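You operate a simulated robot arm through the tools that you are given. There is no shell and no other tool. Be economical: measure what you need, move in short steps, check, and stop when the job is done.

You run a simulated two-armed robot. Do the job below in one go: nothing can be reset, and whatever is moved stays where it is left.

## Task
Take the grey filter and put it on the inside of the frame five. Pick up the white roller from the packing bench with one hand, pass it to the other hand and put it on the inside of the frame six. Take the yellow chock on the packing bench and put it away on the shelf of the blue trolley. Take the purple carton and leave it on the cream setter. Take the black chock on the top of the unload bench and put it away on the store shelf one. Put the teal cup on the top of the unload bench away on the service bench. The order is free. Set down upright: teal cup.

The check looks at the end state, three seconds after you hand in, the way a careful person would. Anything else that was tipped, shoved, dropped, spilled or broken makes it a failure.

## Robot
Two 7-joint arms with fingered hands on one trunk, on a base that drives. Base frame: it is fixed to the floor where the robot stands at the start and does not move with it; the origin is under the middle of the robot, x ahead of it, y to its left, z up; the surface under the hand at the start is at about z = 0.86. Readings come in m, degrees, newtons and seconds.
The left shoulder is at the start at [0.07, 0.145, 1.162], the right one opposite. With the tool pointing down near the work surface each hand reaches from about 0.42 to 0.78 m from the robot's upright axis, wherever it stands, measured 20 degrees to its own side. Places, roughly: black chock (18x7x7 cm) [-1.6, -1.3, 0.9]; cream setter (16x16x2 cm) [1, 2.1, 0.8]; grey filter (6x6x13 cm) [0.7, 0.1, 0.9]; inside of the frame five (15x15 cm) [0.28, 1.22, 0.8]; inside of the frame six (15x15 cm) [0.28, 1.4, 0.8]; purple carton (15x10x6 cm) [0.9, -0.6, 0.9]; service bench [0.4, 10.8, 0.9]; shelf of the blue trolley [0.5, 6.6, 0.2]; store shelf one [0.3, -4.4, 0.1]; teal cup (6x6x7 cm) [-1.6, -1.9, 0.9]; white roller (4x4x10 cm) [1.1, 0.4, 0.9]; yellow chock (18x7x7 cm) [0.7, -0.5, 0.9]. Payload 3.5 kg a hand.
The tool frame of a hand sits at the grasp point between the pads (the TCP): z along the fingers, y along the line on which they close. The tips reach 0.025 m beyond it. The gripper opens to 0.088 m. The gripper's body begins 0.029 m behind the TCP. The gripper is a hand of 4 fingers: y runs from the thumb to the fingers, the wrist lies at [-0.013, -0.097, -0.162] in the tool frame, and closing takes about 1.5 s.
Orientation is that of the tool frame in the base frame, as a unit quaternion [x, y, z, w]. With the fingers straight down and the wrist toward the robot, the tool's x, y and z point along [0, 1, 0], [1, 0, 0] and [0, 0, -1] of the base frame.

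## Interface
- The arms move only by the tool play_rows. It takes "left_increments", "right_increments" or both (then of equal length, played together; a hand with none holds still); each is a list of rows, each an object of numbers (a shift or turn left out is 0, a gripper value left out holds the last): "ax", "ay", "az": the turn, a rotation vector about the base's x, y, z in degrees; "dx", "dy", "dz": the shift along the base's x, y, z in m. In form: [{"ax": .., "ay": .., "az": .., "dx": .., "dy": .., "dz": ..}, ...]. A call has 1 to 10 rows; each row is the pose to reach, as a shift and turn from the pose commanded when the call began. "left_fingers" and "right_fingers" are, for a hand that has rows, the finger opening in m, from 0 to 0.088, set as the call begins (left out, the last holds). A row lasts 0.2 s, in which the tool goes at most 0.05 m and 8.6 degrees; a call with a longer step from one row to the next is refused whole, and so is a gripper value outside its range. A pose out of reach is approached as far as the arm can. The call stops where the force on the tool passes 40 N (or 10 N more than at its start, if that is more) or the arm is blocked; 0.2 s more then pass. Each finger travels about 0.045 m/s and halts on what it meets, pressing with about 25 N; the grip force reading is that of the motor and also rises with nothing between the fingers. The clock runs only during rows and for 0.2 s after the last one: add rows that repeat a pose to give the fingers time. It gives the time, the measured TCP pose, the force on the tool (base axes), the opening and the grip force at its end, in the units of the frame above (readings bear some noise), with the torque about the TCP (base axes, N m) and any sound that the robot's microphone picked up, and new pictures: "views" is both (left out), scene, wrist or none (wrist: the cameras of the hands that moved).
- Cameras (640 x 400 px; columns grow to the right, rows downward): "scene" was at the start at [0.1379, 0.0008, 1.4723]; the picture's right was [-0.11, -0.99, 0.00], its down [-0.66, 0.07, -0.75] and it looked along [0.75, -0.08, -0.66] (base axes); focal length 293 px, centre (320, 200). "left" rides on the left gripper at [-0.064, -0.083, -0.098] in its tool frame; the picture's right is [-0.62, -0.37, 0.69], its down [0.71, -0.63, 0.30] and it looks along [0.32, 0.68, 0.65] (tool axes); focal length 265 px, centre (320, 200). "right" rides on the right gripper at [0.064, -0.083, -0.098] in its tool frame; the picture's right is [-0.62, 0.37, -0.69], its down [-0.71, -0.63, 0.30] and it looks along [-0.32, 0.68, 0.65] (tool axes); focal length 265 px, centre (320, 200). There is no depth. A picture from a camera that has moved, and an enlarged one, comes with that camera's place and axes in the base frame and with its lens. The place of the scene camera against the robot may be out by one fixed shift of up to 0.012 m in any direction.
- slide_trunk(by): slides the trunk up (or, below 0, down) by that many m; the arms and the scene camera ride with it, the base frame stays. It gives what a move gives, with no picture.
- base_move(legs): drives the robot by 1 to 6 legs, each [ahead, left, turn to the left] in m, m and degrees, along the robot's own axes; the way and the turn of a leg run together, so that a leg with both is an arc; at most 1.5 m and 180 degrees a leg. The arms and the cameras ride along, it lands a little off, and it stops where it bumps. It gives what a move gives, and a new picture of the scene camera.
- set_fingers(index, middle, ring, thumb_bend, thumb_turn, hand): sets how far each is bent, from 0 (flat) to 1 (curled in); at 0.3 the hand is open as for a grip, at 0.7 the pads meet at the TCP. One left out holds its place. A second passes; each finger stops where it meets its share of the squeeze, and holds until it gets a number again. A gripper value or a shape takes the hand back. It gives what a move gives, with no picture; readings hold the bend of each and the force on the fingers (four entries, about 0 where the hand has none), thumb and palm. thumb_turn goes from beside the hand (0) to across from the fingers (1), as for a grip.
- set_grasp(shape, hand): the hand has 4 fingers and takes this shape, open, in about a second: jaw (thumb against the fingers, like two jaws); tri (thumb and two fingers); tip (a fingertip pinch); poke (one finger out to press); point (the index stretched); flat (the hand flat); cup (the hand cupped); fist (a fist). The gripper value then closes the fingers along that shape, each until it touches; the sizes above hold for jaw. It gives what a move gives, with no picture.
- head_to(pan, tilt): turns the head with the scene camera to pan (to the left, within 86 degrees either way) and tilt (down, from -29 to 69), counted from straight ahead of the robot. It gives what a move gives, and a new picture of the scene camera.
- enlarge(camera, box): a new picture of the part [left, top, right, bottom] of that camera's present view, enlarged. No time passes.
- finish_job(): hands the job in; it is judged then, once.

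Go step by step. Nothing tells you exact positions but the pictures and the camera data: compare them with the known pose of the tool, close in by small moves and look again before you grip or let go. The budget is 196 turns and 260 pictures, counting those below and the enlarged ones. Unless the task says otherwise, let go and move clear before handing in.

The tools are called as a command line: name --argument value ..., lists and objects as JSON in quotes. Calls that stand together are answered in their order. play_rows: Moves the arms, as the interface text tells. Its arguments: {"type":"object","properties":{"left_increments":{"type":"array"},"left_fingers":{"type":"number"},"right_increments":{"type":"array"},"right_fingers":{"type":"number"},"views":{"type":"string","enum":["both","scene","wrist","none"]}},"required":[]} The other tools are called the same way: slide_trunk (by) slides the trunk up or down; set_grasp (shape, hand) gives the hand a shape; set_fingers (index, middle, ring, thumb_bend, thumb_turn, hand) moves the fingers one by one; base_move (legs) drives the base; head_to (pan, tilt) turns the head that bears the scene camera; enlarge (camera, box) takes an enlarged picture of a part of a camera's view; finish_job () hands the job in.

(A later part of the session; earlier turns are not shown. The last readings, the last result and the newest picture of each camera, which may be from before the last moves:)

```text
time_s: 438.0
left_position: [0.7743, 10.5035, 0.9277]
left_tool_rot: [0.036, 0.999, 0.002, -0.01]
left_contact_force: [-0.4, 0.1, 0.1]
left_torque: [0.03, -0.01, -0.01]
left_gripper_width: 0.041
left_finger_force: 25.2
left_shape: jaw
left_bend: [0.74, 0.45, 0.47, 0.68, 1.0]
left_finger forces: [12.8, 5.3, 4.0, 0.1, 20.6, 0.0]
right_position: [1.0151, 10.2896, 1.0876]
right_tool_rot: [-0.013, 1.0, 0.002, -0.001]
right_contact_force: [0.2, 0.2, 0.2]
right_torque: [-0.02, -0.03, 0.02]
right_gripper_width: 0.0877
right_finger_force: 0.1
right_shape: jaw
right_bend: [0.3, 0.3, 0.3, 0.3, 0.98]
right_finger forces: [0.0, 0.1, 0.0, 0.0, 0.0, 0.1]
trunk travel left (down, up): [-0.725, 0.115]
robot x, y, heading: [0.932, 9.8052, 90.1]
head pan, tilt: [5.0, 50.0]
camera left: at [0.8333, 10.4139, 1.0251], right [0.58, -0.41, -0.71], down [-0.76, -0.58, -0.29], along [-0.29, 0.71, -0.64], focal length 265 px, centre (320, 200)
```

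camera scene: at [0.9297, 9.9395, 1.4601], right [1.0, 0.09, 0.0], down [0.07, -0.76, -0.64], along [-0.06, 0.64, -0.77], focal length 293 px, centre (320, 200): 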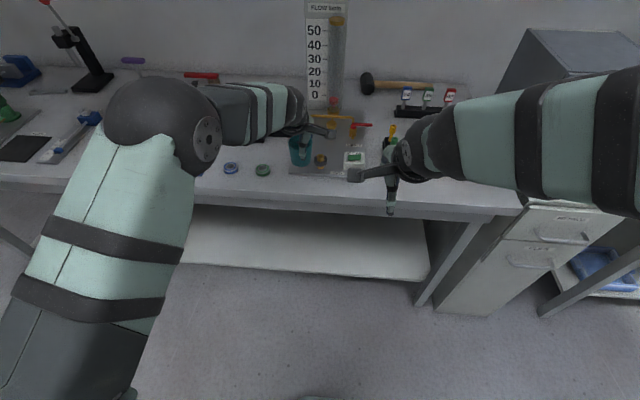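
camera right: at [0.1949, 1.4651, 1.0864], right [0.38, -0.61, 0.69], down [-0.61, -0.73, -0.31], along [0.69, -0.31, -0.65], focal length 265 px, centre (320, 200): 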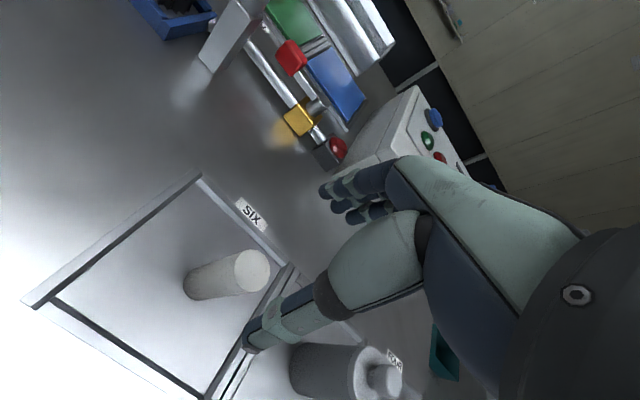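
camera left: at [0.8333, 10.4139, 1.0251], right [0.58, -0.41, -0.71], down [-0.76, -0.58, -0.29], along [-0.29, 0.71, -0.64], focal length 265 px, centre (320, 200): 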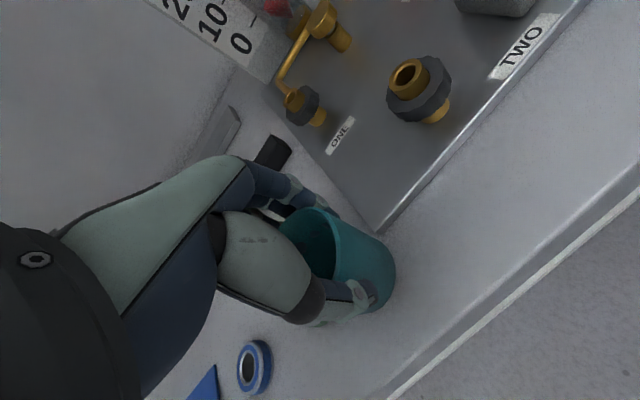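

play_rows --left_increments '[{"dz": -0.01}, {"dz": -0.016}, {"dz": -0.02}, {"dz": -0.024}, {"dz": -0.028}, {"dz": -0.032}]' --views "wrist"

```text
time_s: 439.4
left_position: [0.7707, 10.4953, 0.8893]
left_tool_rot: [0.034, 0.999, -0.005, -0.012]
left_contact_force: [1.0, 0.1, -0.7]
left_torque: [0.03, -0.04, 0.02]
left_gripper_width: 0.0252
left_finger_force: 24.9
left_shape: jaw
left_bend: [0.76, 0.52, 0.53, 0.82, 1.0]
left_finger forces: [0.1, 0.1, 0.0, 0.0, 0.0, 0.1]
right_position: [1.0161, 10.2873, 1.0893]
right_tool_rot: [-0.014, 1.0, 0.002, -0.001]
right_contact_force: [-0.5, -0.3, 0.4]
right_torque: [0.03, 0.01, -0.01]
right_gripper_width: 0.0877
right_finger_force: 0.0
right_shape: jaw
right_bend: [0.3, 0.3, 0.3, 0.3, 0.98]
right_finger forces: [0.0, 0.0, 0.1, 0.0, 0.1, 0.1]
trunk travel left (down, up): [-0.725, 0.115]
robot x, y, heading: [0.9316, 9.8013, 89.8]
head pan, tilt: [5.0, 50.0]
camera left: at [0.8316, 10.4086, 0.9875], right [0.58, -0.42, -0.7], down [-0.76, -0.58, -0.28], along [-0.29, 0.7, -0.65], focal length 265 px, centre (320, 200)
```

left: 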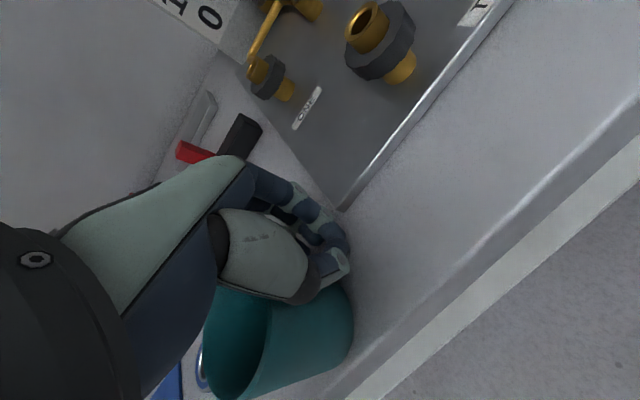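

The cup slipped out of the fingers as it touched down; it appears upright just beside the hand. I rise straight up carefully and look.

play_rows --left_increments '[{"dz": 0.01}, {"dz": 0.02}, {"dz": 0.04}, {"dz": 0.07}, {"dz": 0.11}, {"dz": 0.15}]' --views "both"

```text
time_s: 440.8
left_position: [0.7713, 10.4978, 1.0508]
left_tool_rot: [0.036, 0.999, 0.003, -0.01]
left_contact_force: [0.3, 0.8, 0.2]
left_torque: [0.04, 0.04, -0.02]
left_gripper_width: 0.0252
left_finger_force: 25.0
left_shape: jaw
left_bend: [0.76, 0.52, 0.54, 0.82, 1.0]
left_finger forces: [0.2, 0.0, 0.1, 0.0, 0.0, 0.0]
right_position: [1.0147, 10.2879, 1.0893]
right_tool_rot: [-0.014, 1.0, 0.002, -0.001]
right_contact_force: [-0.7, 0.2, 0.1]
right_torque: [0.02, -0.02, -0.02]
right_gripper_width: 0.0879
right_finger_force: 0.2
right_shape: jaw
right_bend: [0.3, 0.3, 0.3, 0.3, 0.98]
right_finger forces: [0.1, 0.0, 0.0, 0.0, 0.0, 0.0]
trunk travel left (down, up): [-0.725, 0.115]
robot x, y, heading: [0.9338, 9.8033, 90.1]
head pan, tilt: [5.0, 50.0]
camera scene: at [0.9302, 9.9386, 1.4601], right [1.0, 0.09, 0.0], down [0.07, -0.76, -0.64], along [-0.06, 0.64, -0.77], focal length 293 px, centre (320, 200)
camera left: at [0.8316, 10.4097, 1.1473], right [0.58, -0.41, -0.71], down [-0.76, -0.58, -0.29], along [-0.29, 0.71, -0.64], focal length 265 px, centre (320, 200)
```

scene: 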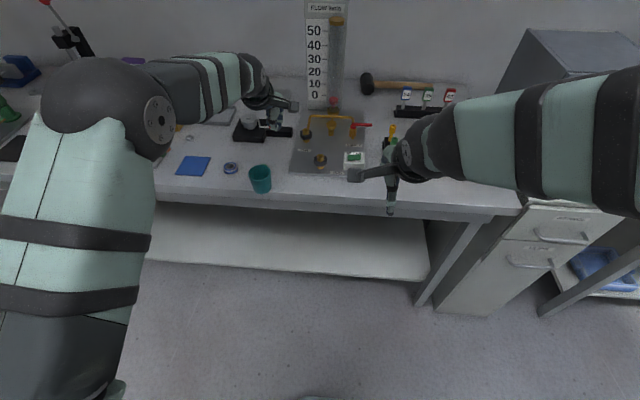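
left: 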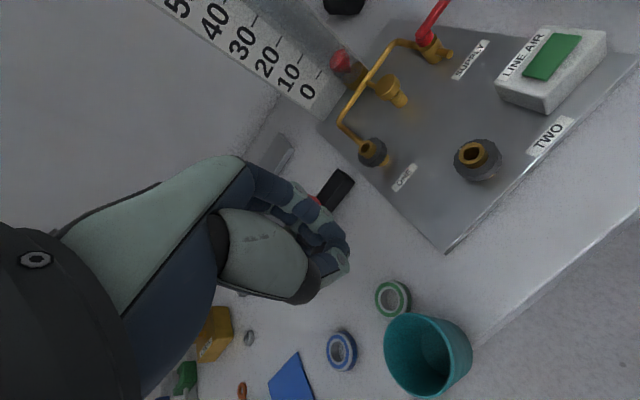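

enlarge --camera "scene" --box '[200, 130, 340, 220]'

```text
4.44 times, centred on (270, 175) of scene
camera zoom: at [0.9302, 9.9386, 1.4601], right [1.0, 0.09, 0.0], down [0.07, -0.76, -0.64], along [-0.06, 0.64, -0.77], focal length 1301 px, centre (542, 311)
```

zoom: 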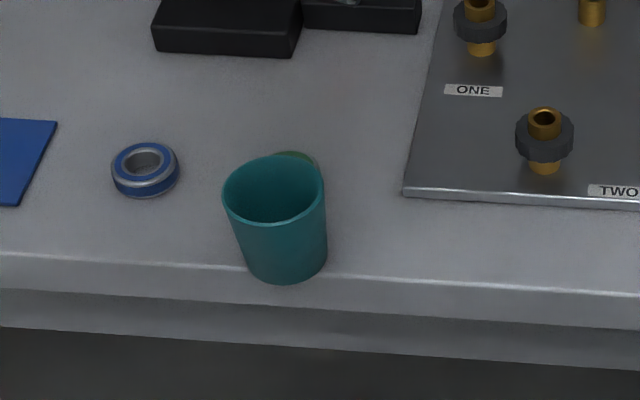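

The cup stands upright but right at the bench edge, so I'll regrip it and move it further in. Opening the hand and moving over it.

play_rows --left_increments '[{"dz": 0.0}, {"dx": -0.025, "dy": -0.02}, {"dx": -0.049, "dy": -0.04}, {"dx": -0.049, "dy": -0.04}, {"dx": -0.049, "dy": -0.04}, {"dx": -0.049, "dy": -0.04}, {"dx": -0.049, "dy": -0.04, "dz": -0.02}]' --left_fingers 0.088 --views "wrist"

```text
time_s: 442.4
left_position: [0.7226, 10.4614, 1.0281]
left_tool_rot: [0.037, 0.999, 0.001, -0.01]
left_contact_force: [-0.7, 0.2, -0.3]
left_torque: [0.02, -0.01, 0.01]
left_gripper_width: 0.0873
left_finger_force: 0.1
left_shape: jaw
left_bend: [0.3, 0.3, 0.3, 0.3, 0.98]
left_finger forces: [0.0, 0.0, 0.0, 0.1, 0.0, 0.0]
right_position: [1.0146, 10.2908, 1.0867]
right_tool_rot: [-0.013, 1.0, 0.001, 0.0]
right_contact_force: [-0.2, 0.9, 0.0]
right_torque: [-0.02, 0.02, 0.0]
right_gripper_width: 0.0879
right_finger_force: 0.1
right_shape: jaw
right_bend: [0.3, 0.3, 0.3, 0.3, 0.98]
right_finger forces: [0.0, 0.1, 0.0, 0.1, 0.0, 0.0]
trunk travel left (down, up): [-0.725, 0.115]
robot x, y, heading: [0.9296, 9.8007, 90.1]
head pan, tilt: [5.0, 50.0]
camera left: at [0.7838, 10.3746, 1.1253], right [0.58, -0.41, -0.71], down [-0.76, -0.58, -0.29], along [-0.29, 0.71, -0.64], focal length 265 px, centre (320, 200)
```

left: 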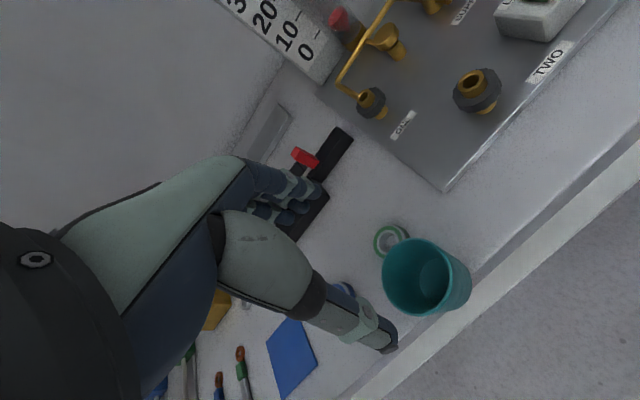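

play_rows --left_increments '[{"dy": -0.005, "dx": -0.001, "dz": -0.04}, {"dy": -0.005, "dx": -0.001, "dz": -0.075}, {"dy": -0.005, "dx": -0.001, "dz": -0.1}, {"dy": -0.005, "dx": -0.001, "dz": -0.117}, {"dy": -0.005, "dx": -0.001, "dz": -0.117}]' --views "wrist"

```text
time_s: 443.6
left_position: [0.723, 10.4537, 0.9084]
left_tool_rot: [0.036, 0.999, 0.002, -0.01]
left_contact_force: [-0.3, -0.1, -0.1]
left_torque: [0.01, 0.0, 0.0]
left_gripper_width: 0.0875
left_finger_force: 0.1
left_shape: jaw
left_bend: [0.3, 0.3, 0.3, 0.3, 0.98]
left_finger forces: [0.0, 0.0, 0.0, 0.0, 0.0, 0.0]
right_position: [1.0166, 10.2895, 1.0886]
right_tool_rot: [-0.012, 1.0, 0.001, -0.001]
right_contact_force: [-0.5, -0.1, 0.4]
right_torque: [0.0, 0.01, 0.02]
right_gripper_width: 0.0877
right_finger_force: 0.0
right_shape: jaw
right_bend: [0.3, 0.3, 0.3, 0.3, 0.98]
right_finger forces: [0.0, 0.0, 0.0, 0.0, 0.1, 0.1]
trunk travel left (down, up): [-0.725, 0.115]
robot x, y, heading: [0.9335, 9.8011, 90.0]
head pan, tilt: [5.0, 50.0]
camera left: at [0.7838, 10.3657, 1.0054], right [0.58, -0.41, -0.71], down [-0.76, -0.58, -0.29], along [-0.29, 0.71, -0.64], focal length 265 px, centre (320, 200)
```

left: 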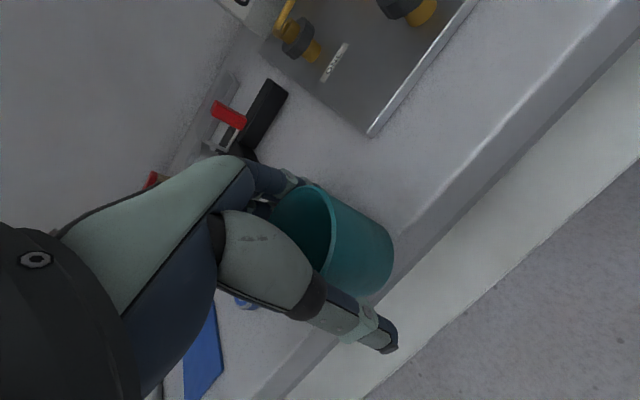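

play_rows --left_increments '[{"dz": 0}, {"dz": 0}, {"dz": 0}, {"dz": 0}, {"dz": 0}, {"dz": 0}, {"dz": 0}, {"dz": 0}]' --left_fingers 0.03 --views "wrist"

```text
time_s: 445.4
left_position: [0.7238, 10.4536, 0.908]
left_tool_rot: [0.036, 0.999, 0.002, -0.011]
left_contact_force: [-0.4, -0.6, 0.7]
left_torque: [-0.01, 0.04, -0.02]
left_gripper_width: 0.0445
left_finger_force: 25.4
left_shape: jaw
left_bend: [0.74, 0.45, 0.5, 0.68, 1.0]
left_finger forces: [13.3, 7.5, 2.2, 0.1, 23.0, 0.0]
right_position: [1.0148, 10.2889, 1.0883]
right_tool_rot: [-0.013, 1.0, 0.002, 0.0]
right_contact_force: [-0.5, 0.2, 0.3]
right_torque: [-0.02, 0.0, 0.0]
right_gripper_width: 0.0875
right_finger_force: 0.1
right_shape: jaw
right_bend: [0.3, 0.3, 0.3, 0.3, 0.98]
right_finger forces: [0.0, 0.0, 0.1, 0.0, 0.0, 0.0]
trunk travel left (down, up): [-0.725, 0.115]
robot x, y, heading: [0.9344, 9.8038, 90.0]
head pan, tilt: [5.0, 50.0]
camera left: at [0.7838, 10.3657, 1.0056], right [0.58, -0.41, -0.71], down [-0.76, -0.58, -0.29], along [-0.29, 0.71, -0.64], focal length 265 px, centre (320, 200)
```

left: 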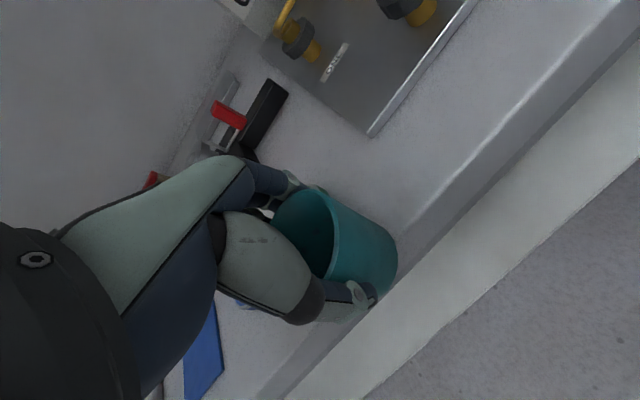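

Held again. I lift a little, shift inward to (0.772, 10.505), and lower just back to the same height.

play_rows --left_increments '[{"dz": 0.015}, {"dz": 0.035}, {"dz": 0.04, "dx": 0.025, "dy": 0.025}, {"dz": 0.04, "dx": 0.048, "dy": 0.052}, {"dz": 0.025, "dx": 0.048, "dy": 0.052}, {"dz": 0.012, "dx": 0.048, "dy": 0.052}, {"dz": 0.006, "dx": 0.048, "dy": 0.052}, {"dz": 0.003, "dx": 0.048, "dy": 0.052}]' --views "wrist"

```text
time_s: 447.2
left_position: [0.7694, 10.5058, 0.9168]
left_tool_rot: [0.034, 0.999, 0.004, -0.011]
left_contact_force: [-1.2, 0.4, 7.3]
left_torque: [0.13, -0.02, 0.01]
left_gripper_width: 0.0445
left_finger_force: 25.2
left_shape: jaw
left_bend: [0.74, 0.45, 0.5, 0.68, 1.0]
left_finger forces: [14.3, 7.7, 2.4, 0.1, 23.6, 0.0]
right_position: [1.015, 10.2881, 1.0895]
right_tool_rot: [-0.013, 1.0, 0.002, -0.001]
right_contact_force: [0.5, 0.2, -0.1]
right_torque: [0.03, -0.02, -0.02]
right_gripper_width: 0.0875
right_finger_force: 0.0
right_shape: jaw
right_bend: [0.3, 0.3, 0.3, 0.3, 0.98]
right_finger forces: [0.0, 0.1, 0.0, 0.0, 0.1, 0.0]
trunk travel left (down, up): [-0.725, 0.115]
robot x, y, heading: [0.9336, 9.8034, 89.8]
head pan, tilt: [5.0, 50.0]
camera left: at [0.829, 10.4172, 1.0126], right [0.58, -0.4, -0.71], down [-0.76, -0.58, -0.29], along [-0.29, 0.71, -0.64], focal length 265 px, centre (320, 200)
```

left: 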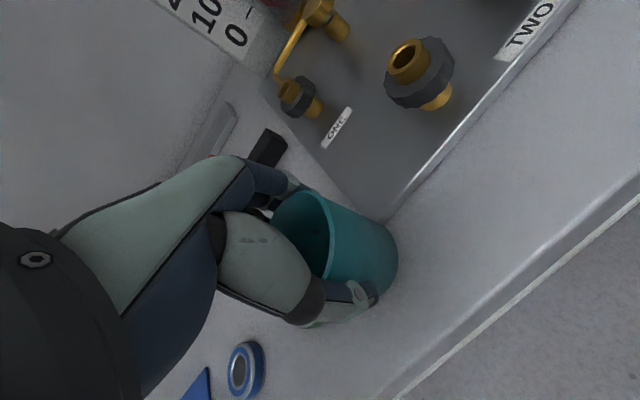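

The cup is touching the corner of the frosted plate (corner at about (0.787, 10.519)). I lift and set it instead at (0.755, 10.485), clear of plate, ring and edge.

play_rows --left_increments '[{"dz": 0.015}, {"dz": 0.025}, {"dz": 0.025, "dx": -0.017, "dy": -0.02}, {"dz": 0.015, "dx": -0.017, "dy": -0.02}, {"dz": 0.008, "dx": -0.017, "dy": -0.02}, {"dz": 0.003, "dx": -0.017, "dy": -0.02}]' --views "both"

```text
time_s: 448.6
left_position: [0.7509, 10.4869, 0.9167]
left_tool_rot: [0.036, 0.999, 0.003, -0.01]
left_contact_force: [0.6, 0.1, -0.8]
left_torque: [-0.03, 0.02, -0.04]
left_gripper_width: 0.0445
left_finger_force: 25.2
left_shape: jaw
left_bend: [0.74, 0.45, 0.5, 0.68, 1.0]
left_finger forces: [14.2, 7.7, 2.0, 0.0, 23.6, 0.0]
right_position: [1.0147, 10.2893, 1.0891]
right_tool_rot: [-0.013, 1.0, 0.002, -0.001]
right_contact_force: [0.2, 0.3, -0.9]
right_torque: [-0.01, -0.02, -0.02]
right_gripper_width: 0.0874
right_finger_force: 0.0
right_shape: jaw
right_bend: [0.3, 0.3, 0.3, 0.3, 0.98]
right_finger forces: [0.0, 0.0, 0.0, 0.0, 0.0, 0.1]
trunk travel left (down, up): [-0.725, 0.115]
robot x, y, heading: [0.933, 9.8034, 90.1]
head pan, tilt: [5.0, 50.0]
camera scene: at [0.9295, 9.9393, 1.4601], right [1.0, 0.09, 0.0], down [0.07, -0.76, -0.64], along [-0.06, 0.64, -0.77], focal length 293 px, centre (320, 200)
camera left: at [0.8124, 10.3981, 1.0138], right [0.58, -0.41, -0.71], down [-0.76, -0.58, -0.29], along [-0.29, 0.71, -0.64], focal length 265 px, centre (320, 200)
```

scene: 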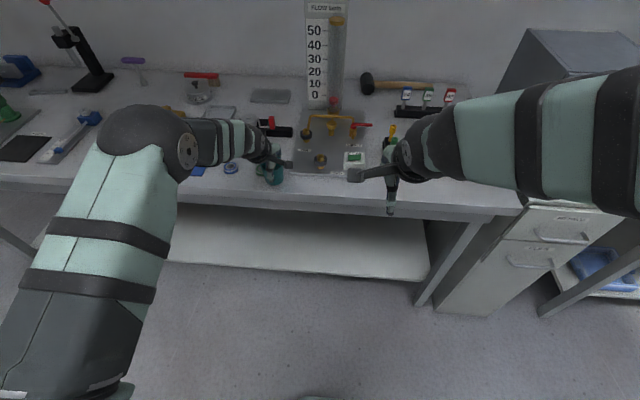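
left: 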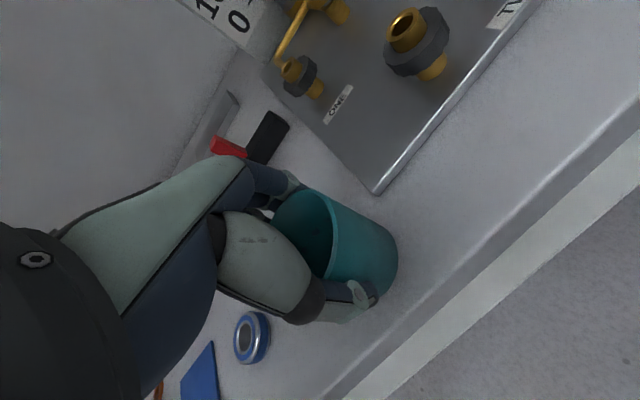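

play_rows --left_increments '[{"dz": -0.002}, {"dz": -0.004}, {"dz": -0.006}, {"dz": -0.007}]' --views "none"

```text
time_s: 449.6
left_position: [0.753, 10.4863, 0.9075]
left_tool_rot: [0.036, 0.999, 0.002, -0.01]
left_contact_force: [0.3, 0.4, -0.2]
left_torque: [0.0, -0.02, 0.0]
left_gripper_width: 0.0443
left_finger_force: 25.0
left_shape: jaw
left_bend: [0.74, 0.45, 0.5, 0.68, 1.0]
left_finger forces: [14.3, 7.7, 2.0, 0.0, 23.6, 0.0]
right_position: [1.0161, 10.289, 1.0878]
right_tool_rot: [-0.014, 1.0, 0.002, -0.001]
right_contact_force: [-0.8, -0.6, 0.0]
right_torque: [-0.01, 0.02, -0.01]
right_gripper_width: 0.0874
right_finger_force: 0.2
right_shape: jaw
right_bend: [0.3, 0.3, 0.3, 0.3, 0.98]
right_finger forces: [0.0, 0.0, 0.1, 0.0, 0.0, 0.0]
trunk travel left (down, up): [-0.725, 0.115]
robot x, y, heading: [0.9306, 9.8038, 90.1]
head pan, tilt: [5.0, 50.0]
```

play_rows --left_increments '[{"dz": -0.001}, {"dz": -0.002}, {"dz": -0.003}]' --views "none"

```text
time_s: 450.4
left_position: [0.7539, 10.4864, 0.9073]
left_tool_rot: [0.037, 0.999, 0.005, -0.011]
left_contact_force: [1.4, -0.1, 7.2]
left_torque: [-0.02, -0.02, -0.01]
left_gripper_width: 0.0443
left_finger_force: 25.3
left_shape: jaw
left_bend: [0.74, 0.45, 0.5, 0.68, 1.0]
left_finger forces: [14.3, 7.8, 1.9, 0.1, 23.2, 0.0]
right_position: [1.0162, 10.2884, 1.0886]
right_tool_rot: [-0.012, 1.0, 0.001, 0.0]
right_contact_force: [-0.3, 0.4, 0.0]
right_torque: [-0.02, -0.02, 0.0]
right_gripper_width: 0.0876
right_finger_force: 0.1
right_shape: jaw
right_bend: [0.3, 0.3, 0.3, 0.3, 0.98]
right_finger forces: [0.0, 0.0, 0.0, 0.0, 0.0, 0.0]
trunk travel left (down, up): [-0.725, 0.115]
robot x, y, heading: [0.9339, 9.8031, 89.7]
head pan, tilt: [5.0, 50.0]
```

Gentle contact now. I open the hand and rise straight up.

play_rows --left_increments '[{"dz": 0.001}, {"dz": 0.001}, {"dz": 0.001}, {"dz": 0.001}, {"dz": 0.001}, {"dz": 0.001}, {"dz": 0.001}, {"dz": 0.03}, {"dz": 0.07}, {"dz": 0.11}]' --left_fingers 0.088 --views "both"

enlarge --camera "scene" --box '[200, 120, 360, 220]'

```text
time_s: 452.6
left_position: [0.752, 10.4833, 1.0138]
left_tool_rot: [0.036, 0.999, 0.002, -0.011]
left_contact_force: [-0.1, -0.9, -0.7]
left_torque: [-0.01, -0.01, 0.02]
left_gripper_width: 0.0877
left_finger_force: 0.0
left_shape: jaw
left_bend: [0.3, 0.3, 0.3, 0.3, 0.98]
left_finger forces: [0.0, 0.0, 0.0, 0.1, 0.0, 0.1]
right_position: [1.0153, 10.2889, 1.0885]
right_tool_rot: [-0.013, 1.0, 0.002, 0.0]
right_contact_force: [0.6, -0.1, 0.1]
right_torque: [0.01, -0.02, -0.01]
right_gripper_width: 0.0878
right_finger_force: 0.2
right_shape: jaw
right_bend: [0.3, 0.3, 0.3, 0.3, 0.98]
right_finger forces: [0.0, 0.0, 0.0, 0.0, 0.0, 0.1]
trunk travel left (down, up): [-0.725, 0.115]
robot x, y, heading: [0.9298, 9.8007, 89.7]
head pan, tilt: [5.0, 50.0]
camera scene: at [0.9301, 9.9386, 1.4601], right [1.0, 0.09, 0.0], down [0.07, -0.76, -0.64], along [-0.06, 0.64, -0.77], focal length 293 px, centre (320, 200)
camera left: at [0.8122, 10.3948, 1.1113], right [0.58, -0.41, -0.71], down [-0.76, -0.58, -0.29], along [-0.29, 0.71, -0.64], focal length 265 px, centre (320, 200)
```

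scene: 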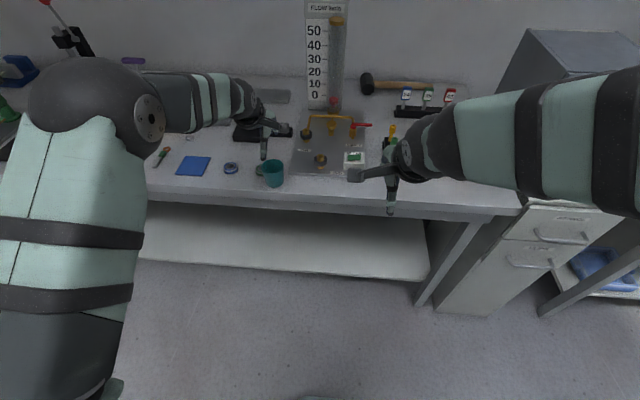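
left: 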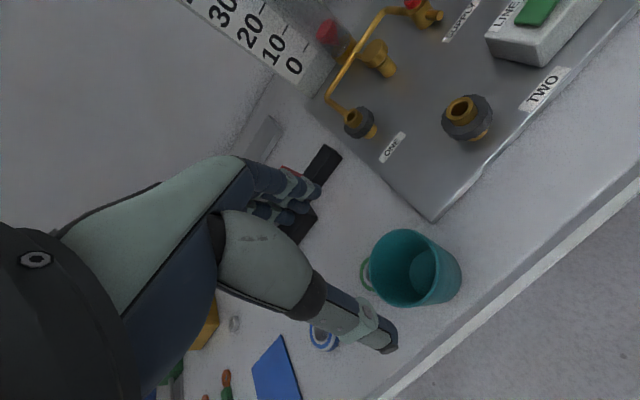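

```text
4.00 times, centred on (280, 170) of scene
camera zoom: at [0.9301, 9.9386, 1.4601], right [1.0, 0.09, 0.0], down [0.07, -0.76, -0.64], along [-0.06, 0.64, -0.77], focal length 1171 px, centre (480, 320)
```

zoom: 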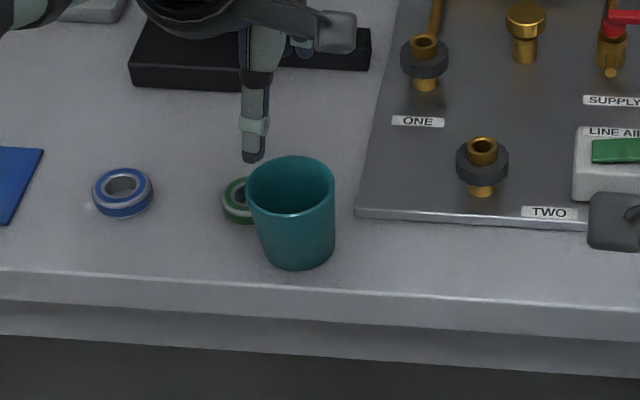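

The cup stands upright on the service bench, clear of its neighbours. I retract and drive back south for the black chock.

play_rows --left_increments '[{"dz": 0.04}, {"dz": 0.08}, {"dz": 0.08, "dy": -0.045}, {"dz": 0.08, "dy": -0.09}, {"dz": 0.08, "dy": -0.135}, {"dz": 0.08, "dy": -0.18}]' --views "none"

base_move --legs '[[-0.5, 0, 0], [0, 1.45, 0], [0, 0, 180], [1.5, 0, 0], [1.3, 0, 0]]'

head_to --pan 0 --tilt 20

```text
time_s: 454.0
left_position: [0.7517, 10.3033, 1.0969]
left_tool_rot: [0.036, 0.999, 0.003, -0.012]
left_contact_force: [0.0, -0.2, 0.6]
left_torque: [0.02, 0.04, 0.01]
left_gripper_width: 0.0876
left_finger_force: 0.2
left_shape: jaw
left_bend: [0.3, 0.3, 0.3, 0.3, 0.98]
left_finger forces: [0.0, 0.1, 0.0, 0.0, 0.0, 0.0]
right_position: [1.0163, 10.2865, 1.09]
right_tool_rot: [-0.013, 1.0, 0.002, 0.0]
right_contact_force: [-0.1, -0.8, 0.6]
right_torque: [-0.01, 0.02, 0.01]
right_gripper_width: 0.0878
right_finger_force: 0.0
right_shape: jaw
right_bend: [0.3, 0.3, 0.3, 0.3, 0.98]
right_finger forces: [0.0, 0.0, 0.0, 0.0, 0.0, 0.0]
trunk travel left (down, up): [-0.725, 0.115]
robot x, y, heading: [0.932, 9.8047, 90.0]
head pan, tilt: [5.0, 50.0]
```

```text
time_s: 484.5
left_position: [0.1974, 6.0385, 1.0955]
left_tool_rot: [0.999, 0.051, 0.011, 0.001]
left_contact_force: [-0.3, -0.5, 1.4]
left_torque: [0.0, -0.01, -0.01]
left_gripper_width: 0.0879
left_finger_force: 0.0
left_shape: jaw
left_bend: [0.3, 0.3, 0.3, 0.3, 0.98]
left_finger forces: [0.0, 0.0, 0.0, 0.1, 0.0, 0.1]
right_position: [-0.0668, 6.0096, 1.0886]
right_tool_rot: [0.995, 0.1, 0.001, 0.001]
right_contact_force: [0.1, -0.6, 0.4]
right_torque: [-0.05, 0.03, -0.01]
right_gripper_width: 0.0878
right_finger_force: 0.1
right_shape: jaw
right_bend: [0.3, 0.3, 0.3, 0.3, 0.98]
right_finger forces: [0.0, 0.1, 0.0, 0.0, 0.0, 0.0]
trunk travel left (down, up): [-0.725, 0.115]
robot x, y, heading: [-0.0685, 6.5031, -79.9]
head pan, tilt: [5.0, 50.0]
camera scene: at [-0.0358, 6.3895, 1.4601], right [-0.97, -0.26, 0.0], down [-0.2, 0.74, -0.64], along [0.17, -0.62, -0.77], focal length 293 px, centre (320, 200)
```

scene: 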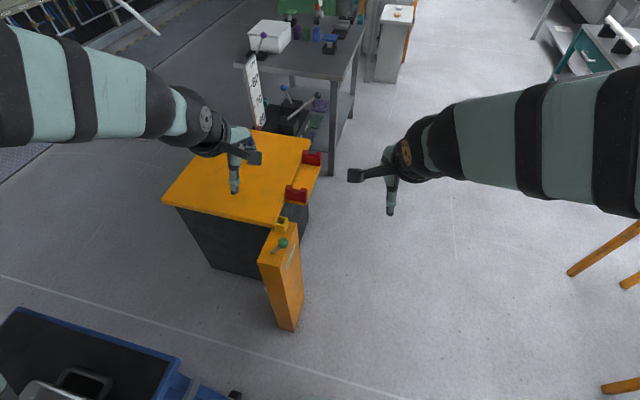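

```text
time_s: 485.4
left_position: [0.1968, 6.0373, 1.0966]
left_tool_rot: [0.999, 0.051, 0.011, 0.001]
left_contact_force: [-0.6, -0.1, 0.4]
left_torque: [0.01, 0.02, 0.02]
left_gripper_width: 0.0879
left_finger_force: 0.1
left_shape: jaw
left_bend: [0.3, 0.3, 0.3, 0.3, 0.98]
left_finger forces: [0.1, 0.1, 0.0, 0.0, 0.0, 0.1]
right_position: [-0.0663, 6.0095, 1.0883]
right_tool_rot: [0.995, 0.1, 0.001, 0.001]
right_contact_force: [-0.2, 0.1, -0.1]
right_torque: [-0.01, 0.02, 0.01]
right_gripper_width: 0.0877
right_finger_force: 0.1
right_shape: jaw
right_bend: [0.3, 0.3, 0.3, 0.3, 0.98]
right_finger forces: [0.0, 0.0, 0.0, 0.0, 0.1, 0.1]
trunk travel left (down, up): [-0.725, 0.115]
robot x, y, heading: [-0.0663, 6.5022, -80.1]
head pan, tilt: [0.0, 20.0]
camera scene: at [-0.0395, 6.3719, 1.5056], right [-0.98, -0.17, 0.0], down [-0.06, 0.34, -0.94], along [0.16, -0.93, -0.34], focal length 293 px, centre (320, 200)
```

scene: 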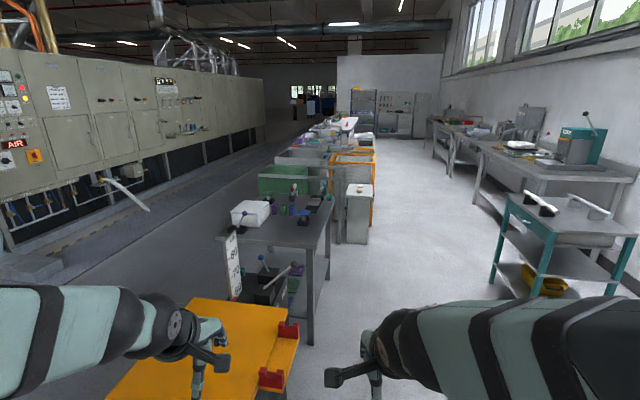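

Heading drifted; I correct it, shift to the aisle's middle and continue south.

base_move --legs '[[0, -0.1, 0], [0, -0.4, -10], [1.5, 0, 0], [1.0, 0, 0]]'

```text
time_s: 500.5
left_position: [-0.3448, 3.444, 1.096]
left_tool_rot: [0.999, -0.031, 0.01, 0.002]
left_contact_force: [0.3, 0.0, -0.1]
left_torque: [0.0, 0.01, -0.01]
left_gripper_width: 0.0877
left_finger_force: 0.0
left_shape: jaw
left_bend: [0.3, 0.3, 0.3, 0.3, 0.98]
left_finger forces: [0.0, 0.0, 0.1, 0.0, 0.0, 0.0]
right_position: [-0.609, 3.4591, 1.0892]
right_tool_rot: [1.0, 0.018, 0.001, 0.001]
right_contact_force: [-0.2, -0.6, -0.2]
right_torque: [0.03, -0.06, 0.01]
right_gripper_width: 0.0876
right_finger_force: 0.2
right_shape: jaw
right_bend: [0.3, 0.3, 0.3, 0.3, 0.98]
right_finger forces: [0.1, 0.0, 0.1, 0.1, 0.0, 0.0]
trunk travel left (down, up): [-0.725, 0.115]
robot x, y, heading: [-0.5292, 3.9513, -89.4]
head pan, tilt: [0.0, 20.0]
camera scene: at [-0.5247, 3.8136, 1.5057], right [-1.0, -0.01, 0.0], down [0.0, 0.34, -0.94], along [0.01, -0.94, -0.34], focal length 293 px, centre (320, 200)
```

scene: 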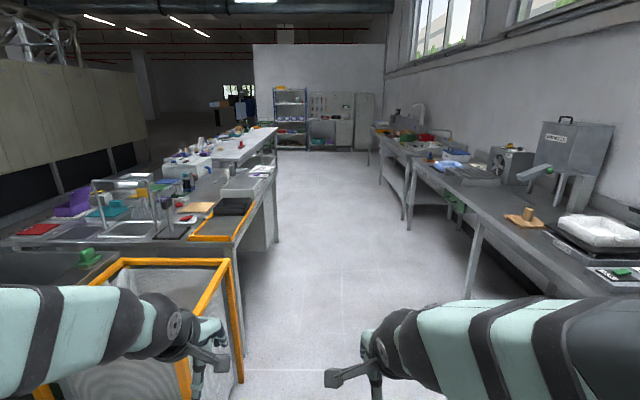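

base_move --legs '[[1.5, -0.05, 0], [1.5, -0.05, 0], [1.3, 0, 0], [0.95, 0, 0], [0, 0, -90]]'

head_to --pan 0 --tilt 40

```text
refused: leg 1 is longer than a leg can be; nothing moved
```

```text
time_s: 501.3
left_position: [-0.344, 3.4433, 1.0951]
left_tool_rot: [0.999, -0.032, 0.01, 0.003]
left_contact_force: [-0.7, -0.9, 0.4]
left_torque: [0.02, -0.04, 0.05]
left_gripper_width: 0.0877
left_finger_force: 0.0
left_shape: jaw
left_bend: [0.3, 0.3, 0.3, 0.3, 0.98]
left_finger forces: [0.0, 0.0, 0.0, 0.0, 0.1, 0.1]
right_position: [-0.6085, 3.4587, 1.0878]
right_tool_rot: [1.0, 0.017, 0.001, 0.002]
right_contact_force: [0.1, -0.5, -0.9]
right_torque: [0.01, 0.0, 0.03]
right_gripper_width: 0.0878
right_finger_force: 0.0
right_shape: jaw
right_bend: [0.3, 0.3, 0.3, 0.3, 0.98]
right_finger forces: [0.0, 0.0, 0.0, 0.1, 0.0, 0.1]
trunk travel left (down, up): [-0.725, 0.115]
robot x, y, heading: [-0.5293, 3.9463, -89.8]
head pan, tilt: [0.0, 40.0]
camera scene: at [-0.5247, 3.821, 1.4743], right [-1.0, -0.01, 0.0], down [-0.01, 0.64, -0.77], along [0.01, -0.77, -0.64], focal length 293 px, centre (320, 200)
```

scene: 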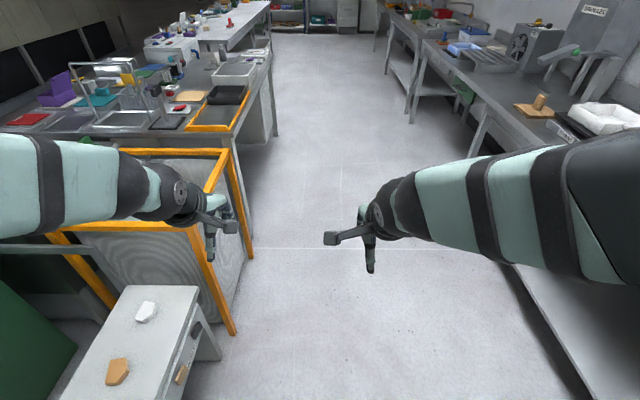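

base_move --legs '[[1.45, -0.05, 0], [1.45, -0.05, 0], [1.3, 0, 0], [1.05, 0, 0], [0, 0, -90]]'

```text
time_s: 530.0
left_position: [-1.0062, -1.4766, 1.0961]
left_tool_rot: [0.711, -0.703, 0.006, 0.008]
left_contact_force: [-0.6, 0.2, -0.6]
left_torque: [0.02, 0.02, 0.02]
left_gripper_width: 0.0876
left_finger_force: 0.1
left_shape: jaw
left_bend: [0.3, 0.3, 0.3, 0.3, 0.98]
left_finger forces: [0.0, 0.0, 0.0, 0.1, 0.0, 0.1]
right_position: [-1.0107, -1.2128, 1.089]
right_tool_rot: [0.745, -0.667, 0.001, 0.002]
right_contact_force: [0.3, 0.2, -0.1]
right_torque: [-0.03, 0.02, 0.01]
right_gripper_width: 0.0876
right_finger_force: 0.0
right_shape: jaw
right_bend: [0.3, 0.3, 0.3, 0.3, 0.98]
right_finger forces: [0.0, 0.0, 0.0, 0.0, 0.0, 0.0]
trunk travel left (down, up): [-0.725, 0.115]
robot x, y, heading: [-0.5219, -1.2514, -175.3]
head pan, tilt: [0.0, 40.0]
camera scene: at [-0.65, -1.2558, 1.4743], right [-0.08, 1.0, 0.0], down [0.64, 0.05, -0.77], along [-0.76, -0.06, -0.64], focal length 293 px, centre (320, 200)
```

scene: 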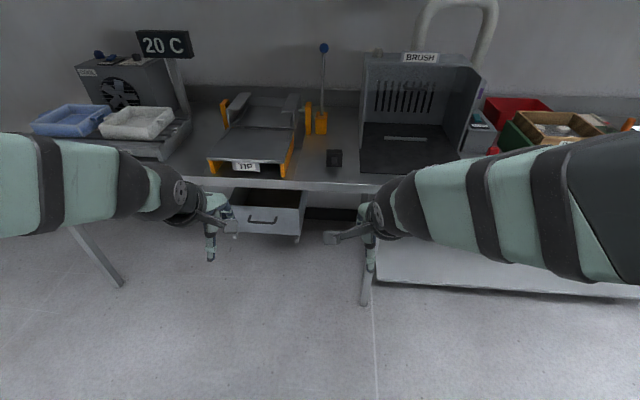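

The black chock is at about (−1.61, −1.29), pointing away and ~21° left. I square up in front of it and turn the right hand as for the yellow one.

base_move --legs '[[0, 0.12, -4.7], [0.25, 0, 0], [0.24, 0, 0]]'

play_rows --right_increments '[{"az": 8.5, "dy": 0.02}, {"az": 17, "dy": 0.04}, {"az": 25.5, "dy": 0.06}, {"az": 34, "dy": 0.08}, {"az": 42.5, "dy": 0.1}, {"az": 51, "dy": 0.1}, {"az": 59.5, "dy": 0.1}, {"az": 68, "dy": 0.1}, {"az": 76.5, "dy": 0.1}, {"az": 85, "dy": 0.1}]' --views "none"

play_rows --right_increments '[{"az": 8}, {"az": 16}, {"az": 24}]' --views "scene"

```text
time_s: 534.0
left_position: [-1.5084, -1.5561, 1.0969]
left_tool_rot: [-0.682, 0.731, -0.005, -0.01]
left_contact_force: [-0.1, 0.6, -0.1]
left_torque: [-0.03, 0.01, 0.02]
left_gripper_width: 0.0879
left_finger_force: 0.0
left_shape: jaw
left_bend: [0.3, 0.3, 0.3, 0.3, 0.98]
left_finger forces: [0.1, 0.0, 0.0, 0.0, 0.0, 0.1]
right_position: [-1.4907, -1.2927, 1.0882]
right_tool_rot: [0.717, -0.697, -0.001, 0.002]
right_contact_force: [-0.6, 0.1, -0.2]
right_torque: [-0.03, 0.04, -0.01]
right_gripper_width: 0.0877
right_finger_force: 0.1
right_shape: jaw
right_bend: [0.3, 0.3, 0.3, 0.3, 0.98]
right_finger forces: [0.0, 0.0, 0.1, 0.0, 0.0, 0.1]
trunk travel left (down, up): [-0.725, 0.115]
robot x, y, heading: [-1.0048, -1.3729, -180.0]
head pan, tilt: [0.0, 40.0]
camera scene: at [-1.1355, -1.3645, 1.4744], right [0.0, 1.0, 0.0], down [0.64, 0.0, -0.77], along [-0.77, 0.0, -0.64], focal length 293 px, centre (320, 200)
```

scene: 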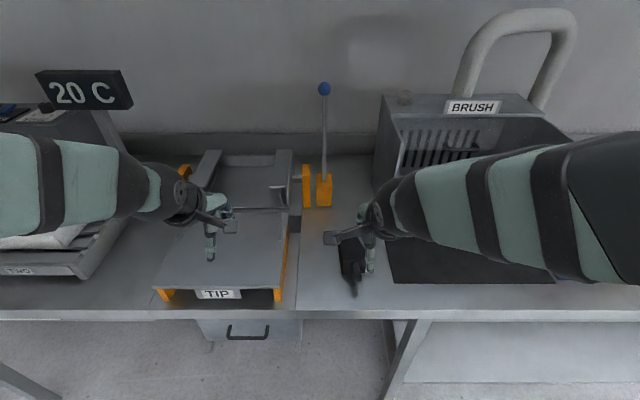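

```text
time_s: 536.2
left_position: [-1.5102, -1.555, 1.0964]
left_tool_rot: [-0.682, 0.732, -0.006, -0.009]
left_contact_force: [0.0, 1.4, 0.4]
left_torque: [0.02, 0.01, -0.02]
left_gripper_width: 0.0878
left_finger_force: 0.2
left_shape: jaw
left_bend: [0.3, 0.3, 0.3, 0.3, 0.98]
left_finger forces: [0.1, 0.0, 0.0, 0.0, 0.0, 0.0]
right_position: [-1.4934, -1.1923, 1.0867]
right_tool_rot: [1.0, -0.028, 0.001, 0.003]
right_contact_force: [-0.8, 0.0, 0.2]
right_torque: [0.02, 0.01, -0.01]
right_gripper_width: 0.0875
right_finger_force: 0.1
right_shape: jaw
right_bend: [0.3, 0.3, 0.3, 0.3, 0.98]
right_finger forces: [0.1, 0.0, 0.0, 0.0, 0.0, 0.1]
trunk travel left (down, up): [-0.725, 0.115]
robot x, y, heading: [-1.0093, -1.377, -179.9]
head pan, tilt: [0.0, 40.0]
```

```text
time_s: 537.0
left_position: [-1.5095, -1.5562, 1.0957]
left_tool_rot: [-0.682, 0.732, -0.006, -0.009]
left_contact_force: [0.4, 0.1, 0.1]
left_torque: [0.01, 0.01, -0.02]
left_gripper_width: 0.0875
left_finger_force: 0.0
left_shape: jaw
left_bend: [0.3, 0.3, 0.3, 0.3, 0.98]
left_finger forces: [0.0, 0.0, 0.0, 0.0, 0.0, 0.0]
right_position: [-1.4939, -1.1928, 1.0868]
right_tool_rot: [0.984, 0.18, 0.001, 0.002]
right_contact_force: [0.1, -0.3, 0.2]
right_torque: [-0.03, 0.01, 0.01]
right_gripper_width: 0.0877
right_finger_force: 0.2
right_shape: jaw
right_bend: [0.3, 0.3, 0.3, 0.3, 0.98]
right_finger forces: [0.1, 0.0, 0.1, 0.0, 0.0, 0.0]
trunk travel left (down, up): [-0.725, 0.115]
robot x, y, heading: [-1.0096, -1.3724, -180.0]
head pan, tilt: [0.0, 40.0]
camera scene: at [-1.1376, -1.3644, 1.4742], right [0.0, 1.0, 0.0], down [0.64, 0.0, -0.77], along [-0.77, 0.0, -0.64], focal length 293 px, centre (320, 200)
```

scene: 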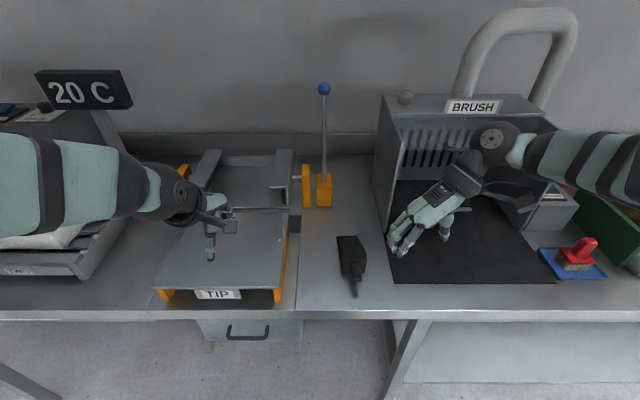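

enlarge --camera "scene" --box '[290, 220, 430, 310]'

```text
4.44 times, centred on (360, 265) of scene
camera zoom: at [-1.1376, -1.3644, 1.4742], right [0.0, 1.0, 0.0], down [0.64, 0.0, -0.77], along [-0.77, 0.0, -0.64], focal length 1301 px, centre (142, -89)
```

zoom: 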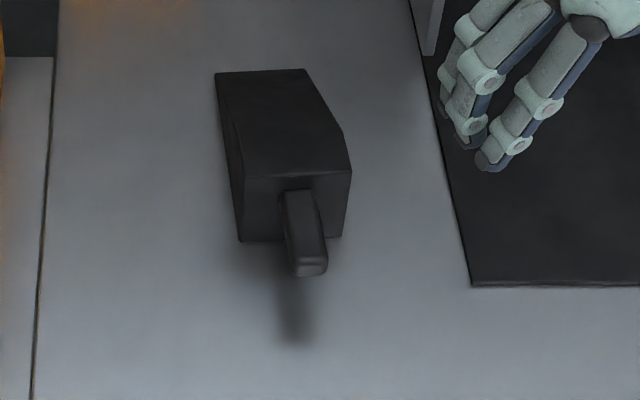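

play_rows --right_increments '[{"az": -6, "dx": -0.03, "dy": -0.02}, {"az": -12, "dx": -0.06, "dy": -0.04}, {"az": -17, "dx": -0.09, "dy": -0.065}, {"az": -17, "dx": -0.118, "dy": -0.088}, {"az": -17, "dx": -0.118, "dy": -0.088, "dz": -0.04}, {"az": -17, "dx": -0.118, "dy": -0.088, "dz": -0.07}]' --views "wrist"

```text
time_s: 538.4
left_position: [-1.5102, -1.5561, 1.0963]
left_tool_rot: [-0.682, 0.731, -0.006, -0.009]
left_contact_force: [-0.2, 0.7, 0.2]
left_torque: [0.0, 0.0, -0.01]
left_gripper_width: 0.0877
left_finger_force: 0.0
left_shape: jaw
left_bend: [0.3, 0.3, 0.3, 0.3, 0.98]
left_finger forces: [0.1, 0.1, 0.1, 0.0, 0.0, 0.0]
right_position: [-1.6132, -1.2816, 1.0197]
right_tool_rot: [1.0, 0.031, 0.0, 0.002]
right_contact_force: [-0.1, -0.1, 0.2]
right_torque: [0.01, -0.04, 0.0]
right_gripper_width: 0.0876
right_finger_force: 0.0
right_shape: jaw
right_bend: [0.3, 0.3, 0.3, 0.3, 0.98]
right_finger forces: [0.0, 0.0, 0.0, 0.0, 0.0, 0.1]
trunk travel left (down, up): [-0.725, 0.115]
robot x, y, heading: [-1.003, -1.3754, -180.2]
head pan, tilt: [0.0, 40.0]
camera right: at [-1.5542, -1.1947, 1.1191], right [-0.6, -0.4, 0.69], down [-0.75, 0.58, -0.31], along [-0.28, -0.7, -0.65], focal length 265 px, centre (320, 200)
```

right: 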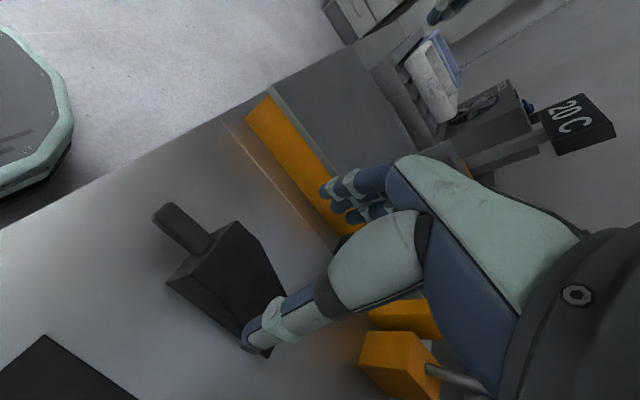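

play_rows --right_increments '[{"dx": -0.006, "dy": -0.007, "dz": -0.02}, {"dx": -0.006, "dy": -0.007, "dz": -0.06}, {"dx": -0.006, "dy": -0.007, "dz": -0.095}, {"dx": -0.006, "dy": -0.007, "dz": -0.112}]' --views "wrist"

```text
time_s: 539.4
left_position: [-1.5097, -1.5549, 1.0959]
left_tool_rot: [-0.682, 0.731, -0.006, -0.009]
left_contact_force: [0.2, -0.9, -0.6]
left_torque: [-0.03, 0.03, 0.03]
left_gripper_width: 0.0879
left_finger_force: 0.0
left_shape: jaw
left_bend: [0.3, 0.3, 0.3, 0.3, 0.98]
left_finger forces: [0.0, 0.1, 0.0, 0.1, 0.0, 0.1]
right_position: [-1.6164, -1.2875, 0.9058]
right_tool_rot: [1.0, 0.031, 0.001, 0.001]
right_contact_force: [-0.1, 0.5, 0.0]
right_torque: [0.04, 0.01, 0.0]
right_gripper_width: 0.0878
right_finger_force: 0.0
right_shape: jaw
right_bend: [0.3, 0.3, 0.3, 0.3, 0.98]
right_finger forces: [0.1, 0.0, 0.1, 0.0, 0.0, 0.0]
trunk travel left (down, up): [-0.725, 0.115]
robot x, y, heading: [-1.0053, -1.375, -180.1]
head pan, tilt: [0.0, 40.0]
camera right: at [-1.5584, -1.2012, 1.0048], right [-0.6, -0.4, 0.69], down [-0.75, 0.58, -0.31], along [-0.28, -0.7, -0.65], focal length 265 px, centre (320, 200)
```

right: 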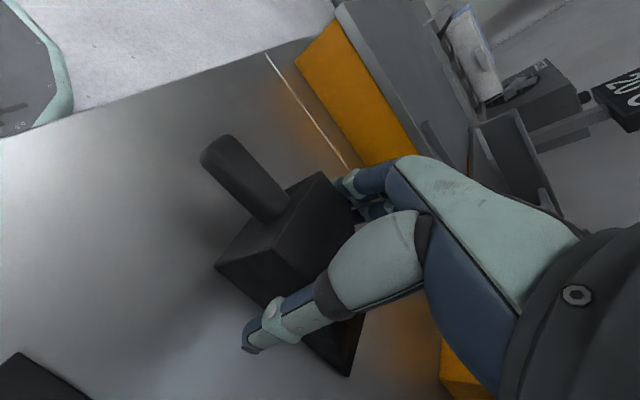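

Same picture as the yellow one. Closing and lifting.

play_rows --right_increments '[{"dz": -0.003}, {"dz": -0.003}, {"dz": -0.003}, {"dz": -0.003}, {"dz": -0.003}, {"dz": -0.003}, {"dz": -0.003}, {"dz": -0.003}]' --right_fingers 0.03 --views "none"

play_rows --right_increments '[{"dz": 0.03}, {"dz": 0.07}, {"dz": 0.11}, {"dz": 0.15}, {"dz": 0.19}, {"dz": 0.2, "dx": 0.04}, {"dz": 0.2, "dx": 0.08}, {"dz": 0.2, "dx": 0.12}, {"dz": 0.2, "dx": 0.16}]' --views "wrist"

```text
time_s: 541.2
left_position: [-1.5099, -1.557, 1.0953]
left_tool_rot: [-0.682, 0.731, -0.005, -0.008]
left_contact_force: [-0.6, -0.2, 0.1]
left_torque: [-0.02, -0.02, 0.0]
left_gripper_width: 0.0875
left_finger_force: 0.0
left_shape: jaw
left_bend: [0.3, 0.3, 0.3, 0.3, 0.98]
left_finger forces: [0.0, 0.0, 0.0, 0.0, 0.1, 0.1]
right_position: [-1.6174, -1.2882, 0.9024]
right_tool_rot: [0.999, 0.032, 0.001, 0.002]
right_contact_force: [0.2, -1.5, -0.7]
right_torque: [-0.01, -0.01, 0.1]
right_gripper_width: 0.054
right_finger_force: 24.8
right_shape: jaw
right_bend: [0.28, 0.39, 0.35, 0.65, 1.0]
right_finger forces: [13.5, 7.5, 3.1, 0.0, 22.1, 0.0]
trunk travel left (down, up): [-0.725, 0.115]
robot x, y, heading: [-1.0052, -1.3728, -180.0]
head pan, tilt: [0.0, 40.0]
```

```text
time_s: 543.2
left_position: [-1.5082, -1.5562, 1.0971]
left_tool_rot: [-0.682, 0.731, -0.005, -0.009]
left_contact_force: [-0.4, 0.1, 0.0]
left_torque: [0.01, 0.05, -0.01]
left_gripper_width: 0.0876
left_finger_force: 0.0
left_shape: jaw
left_bend: [0.3, 0.3, 0.3, 0.3, 0.98]
left_finger forces: [0.1, 0.0, 0.1, 0.0, 0.0, 0.0]
right_position: [-1.4561, -1.2878, 1.1055]
right_tool_rot: [1.0, 0.031, -0.001, 0.002]
right_contact_force: [0.0, 0.3, -4.7]
right_torque: [0.01, -0.09, 0.01]
right_gripper_width: 0.0541
right_finger_force: 25.4
right_shape: jaw
right_bend: [0.28, 0.39, 0.36, 0.65, 0.99]
right_finger forces: [13.4, 6.9, 2.7, 0.1, 22.9, 0.0]
trunk travel left (down, up): [-0.725, 0.115]
robot x, y, heading: [-1.005, -1.3756, -179.7]
head pan, tilt: [0.0, 40.0]
camera right: at [-1.3973, -1.2011, 1.2046], right [-0.6, -0.4, 0.69], down [-0.75, 0.58, -0.31], along [-0.28, -0.7, -0.65], focal length 265 px, centre (320, 200)
```

right: 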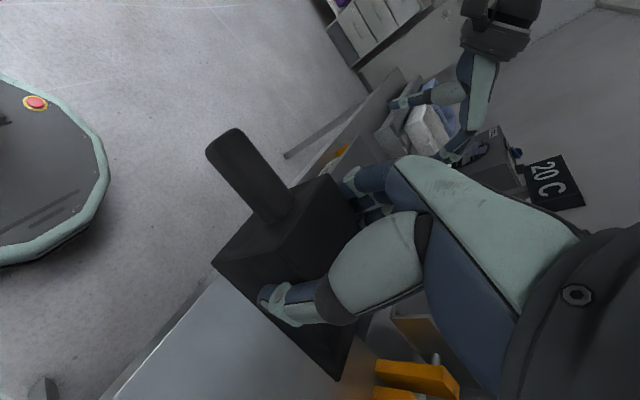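

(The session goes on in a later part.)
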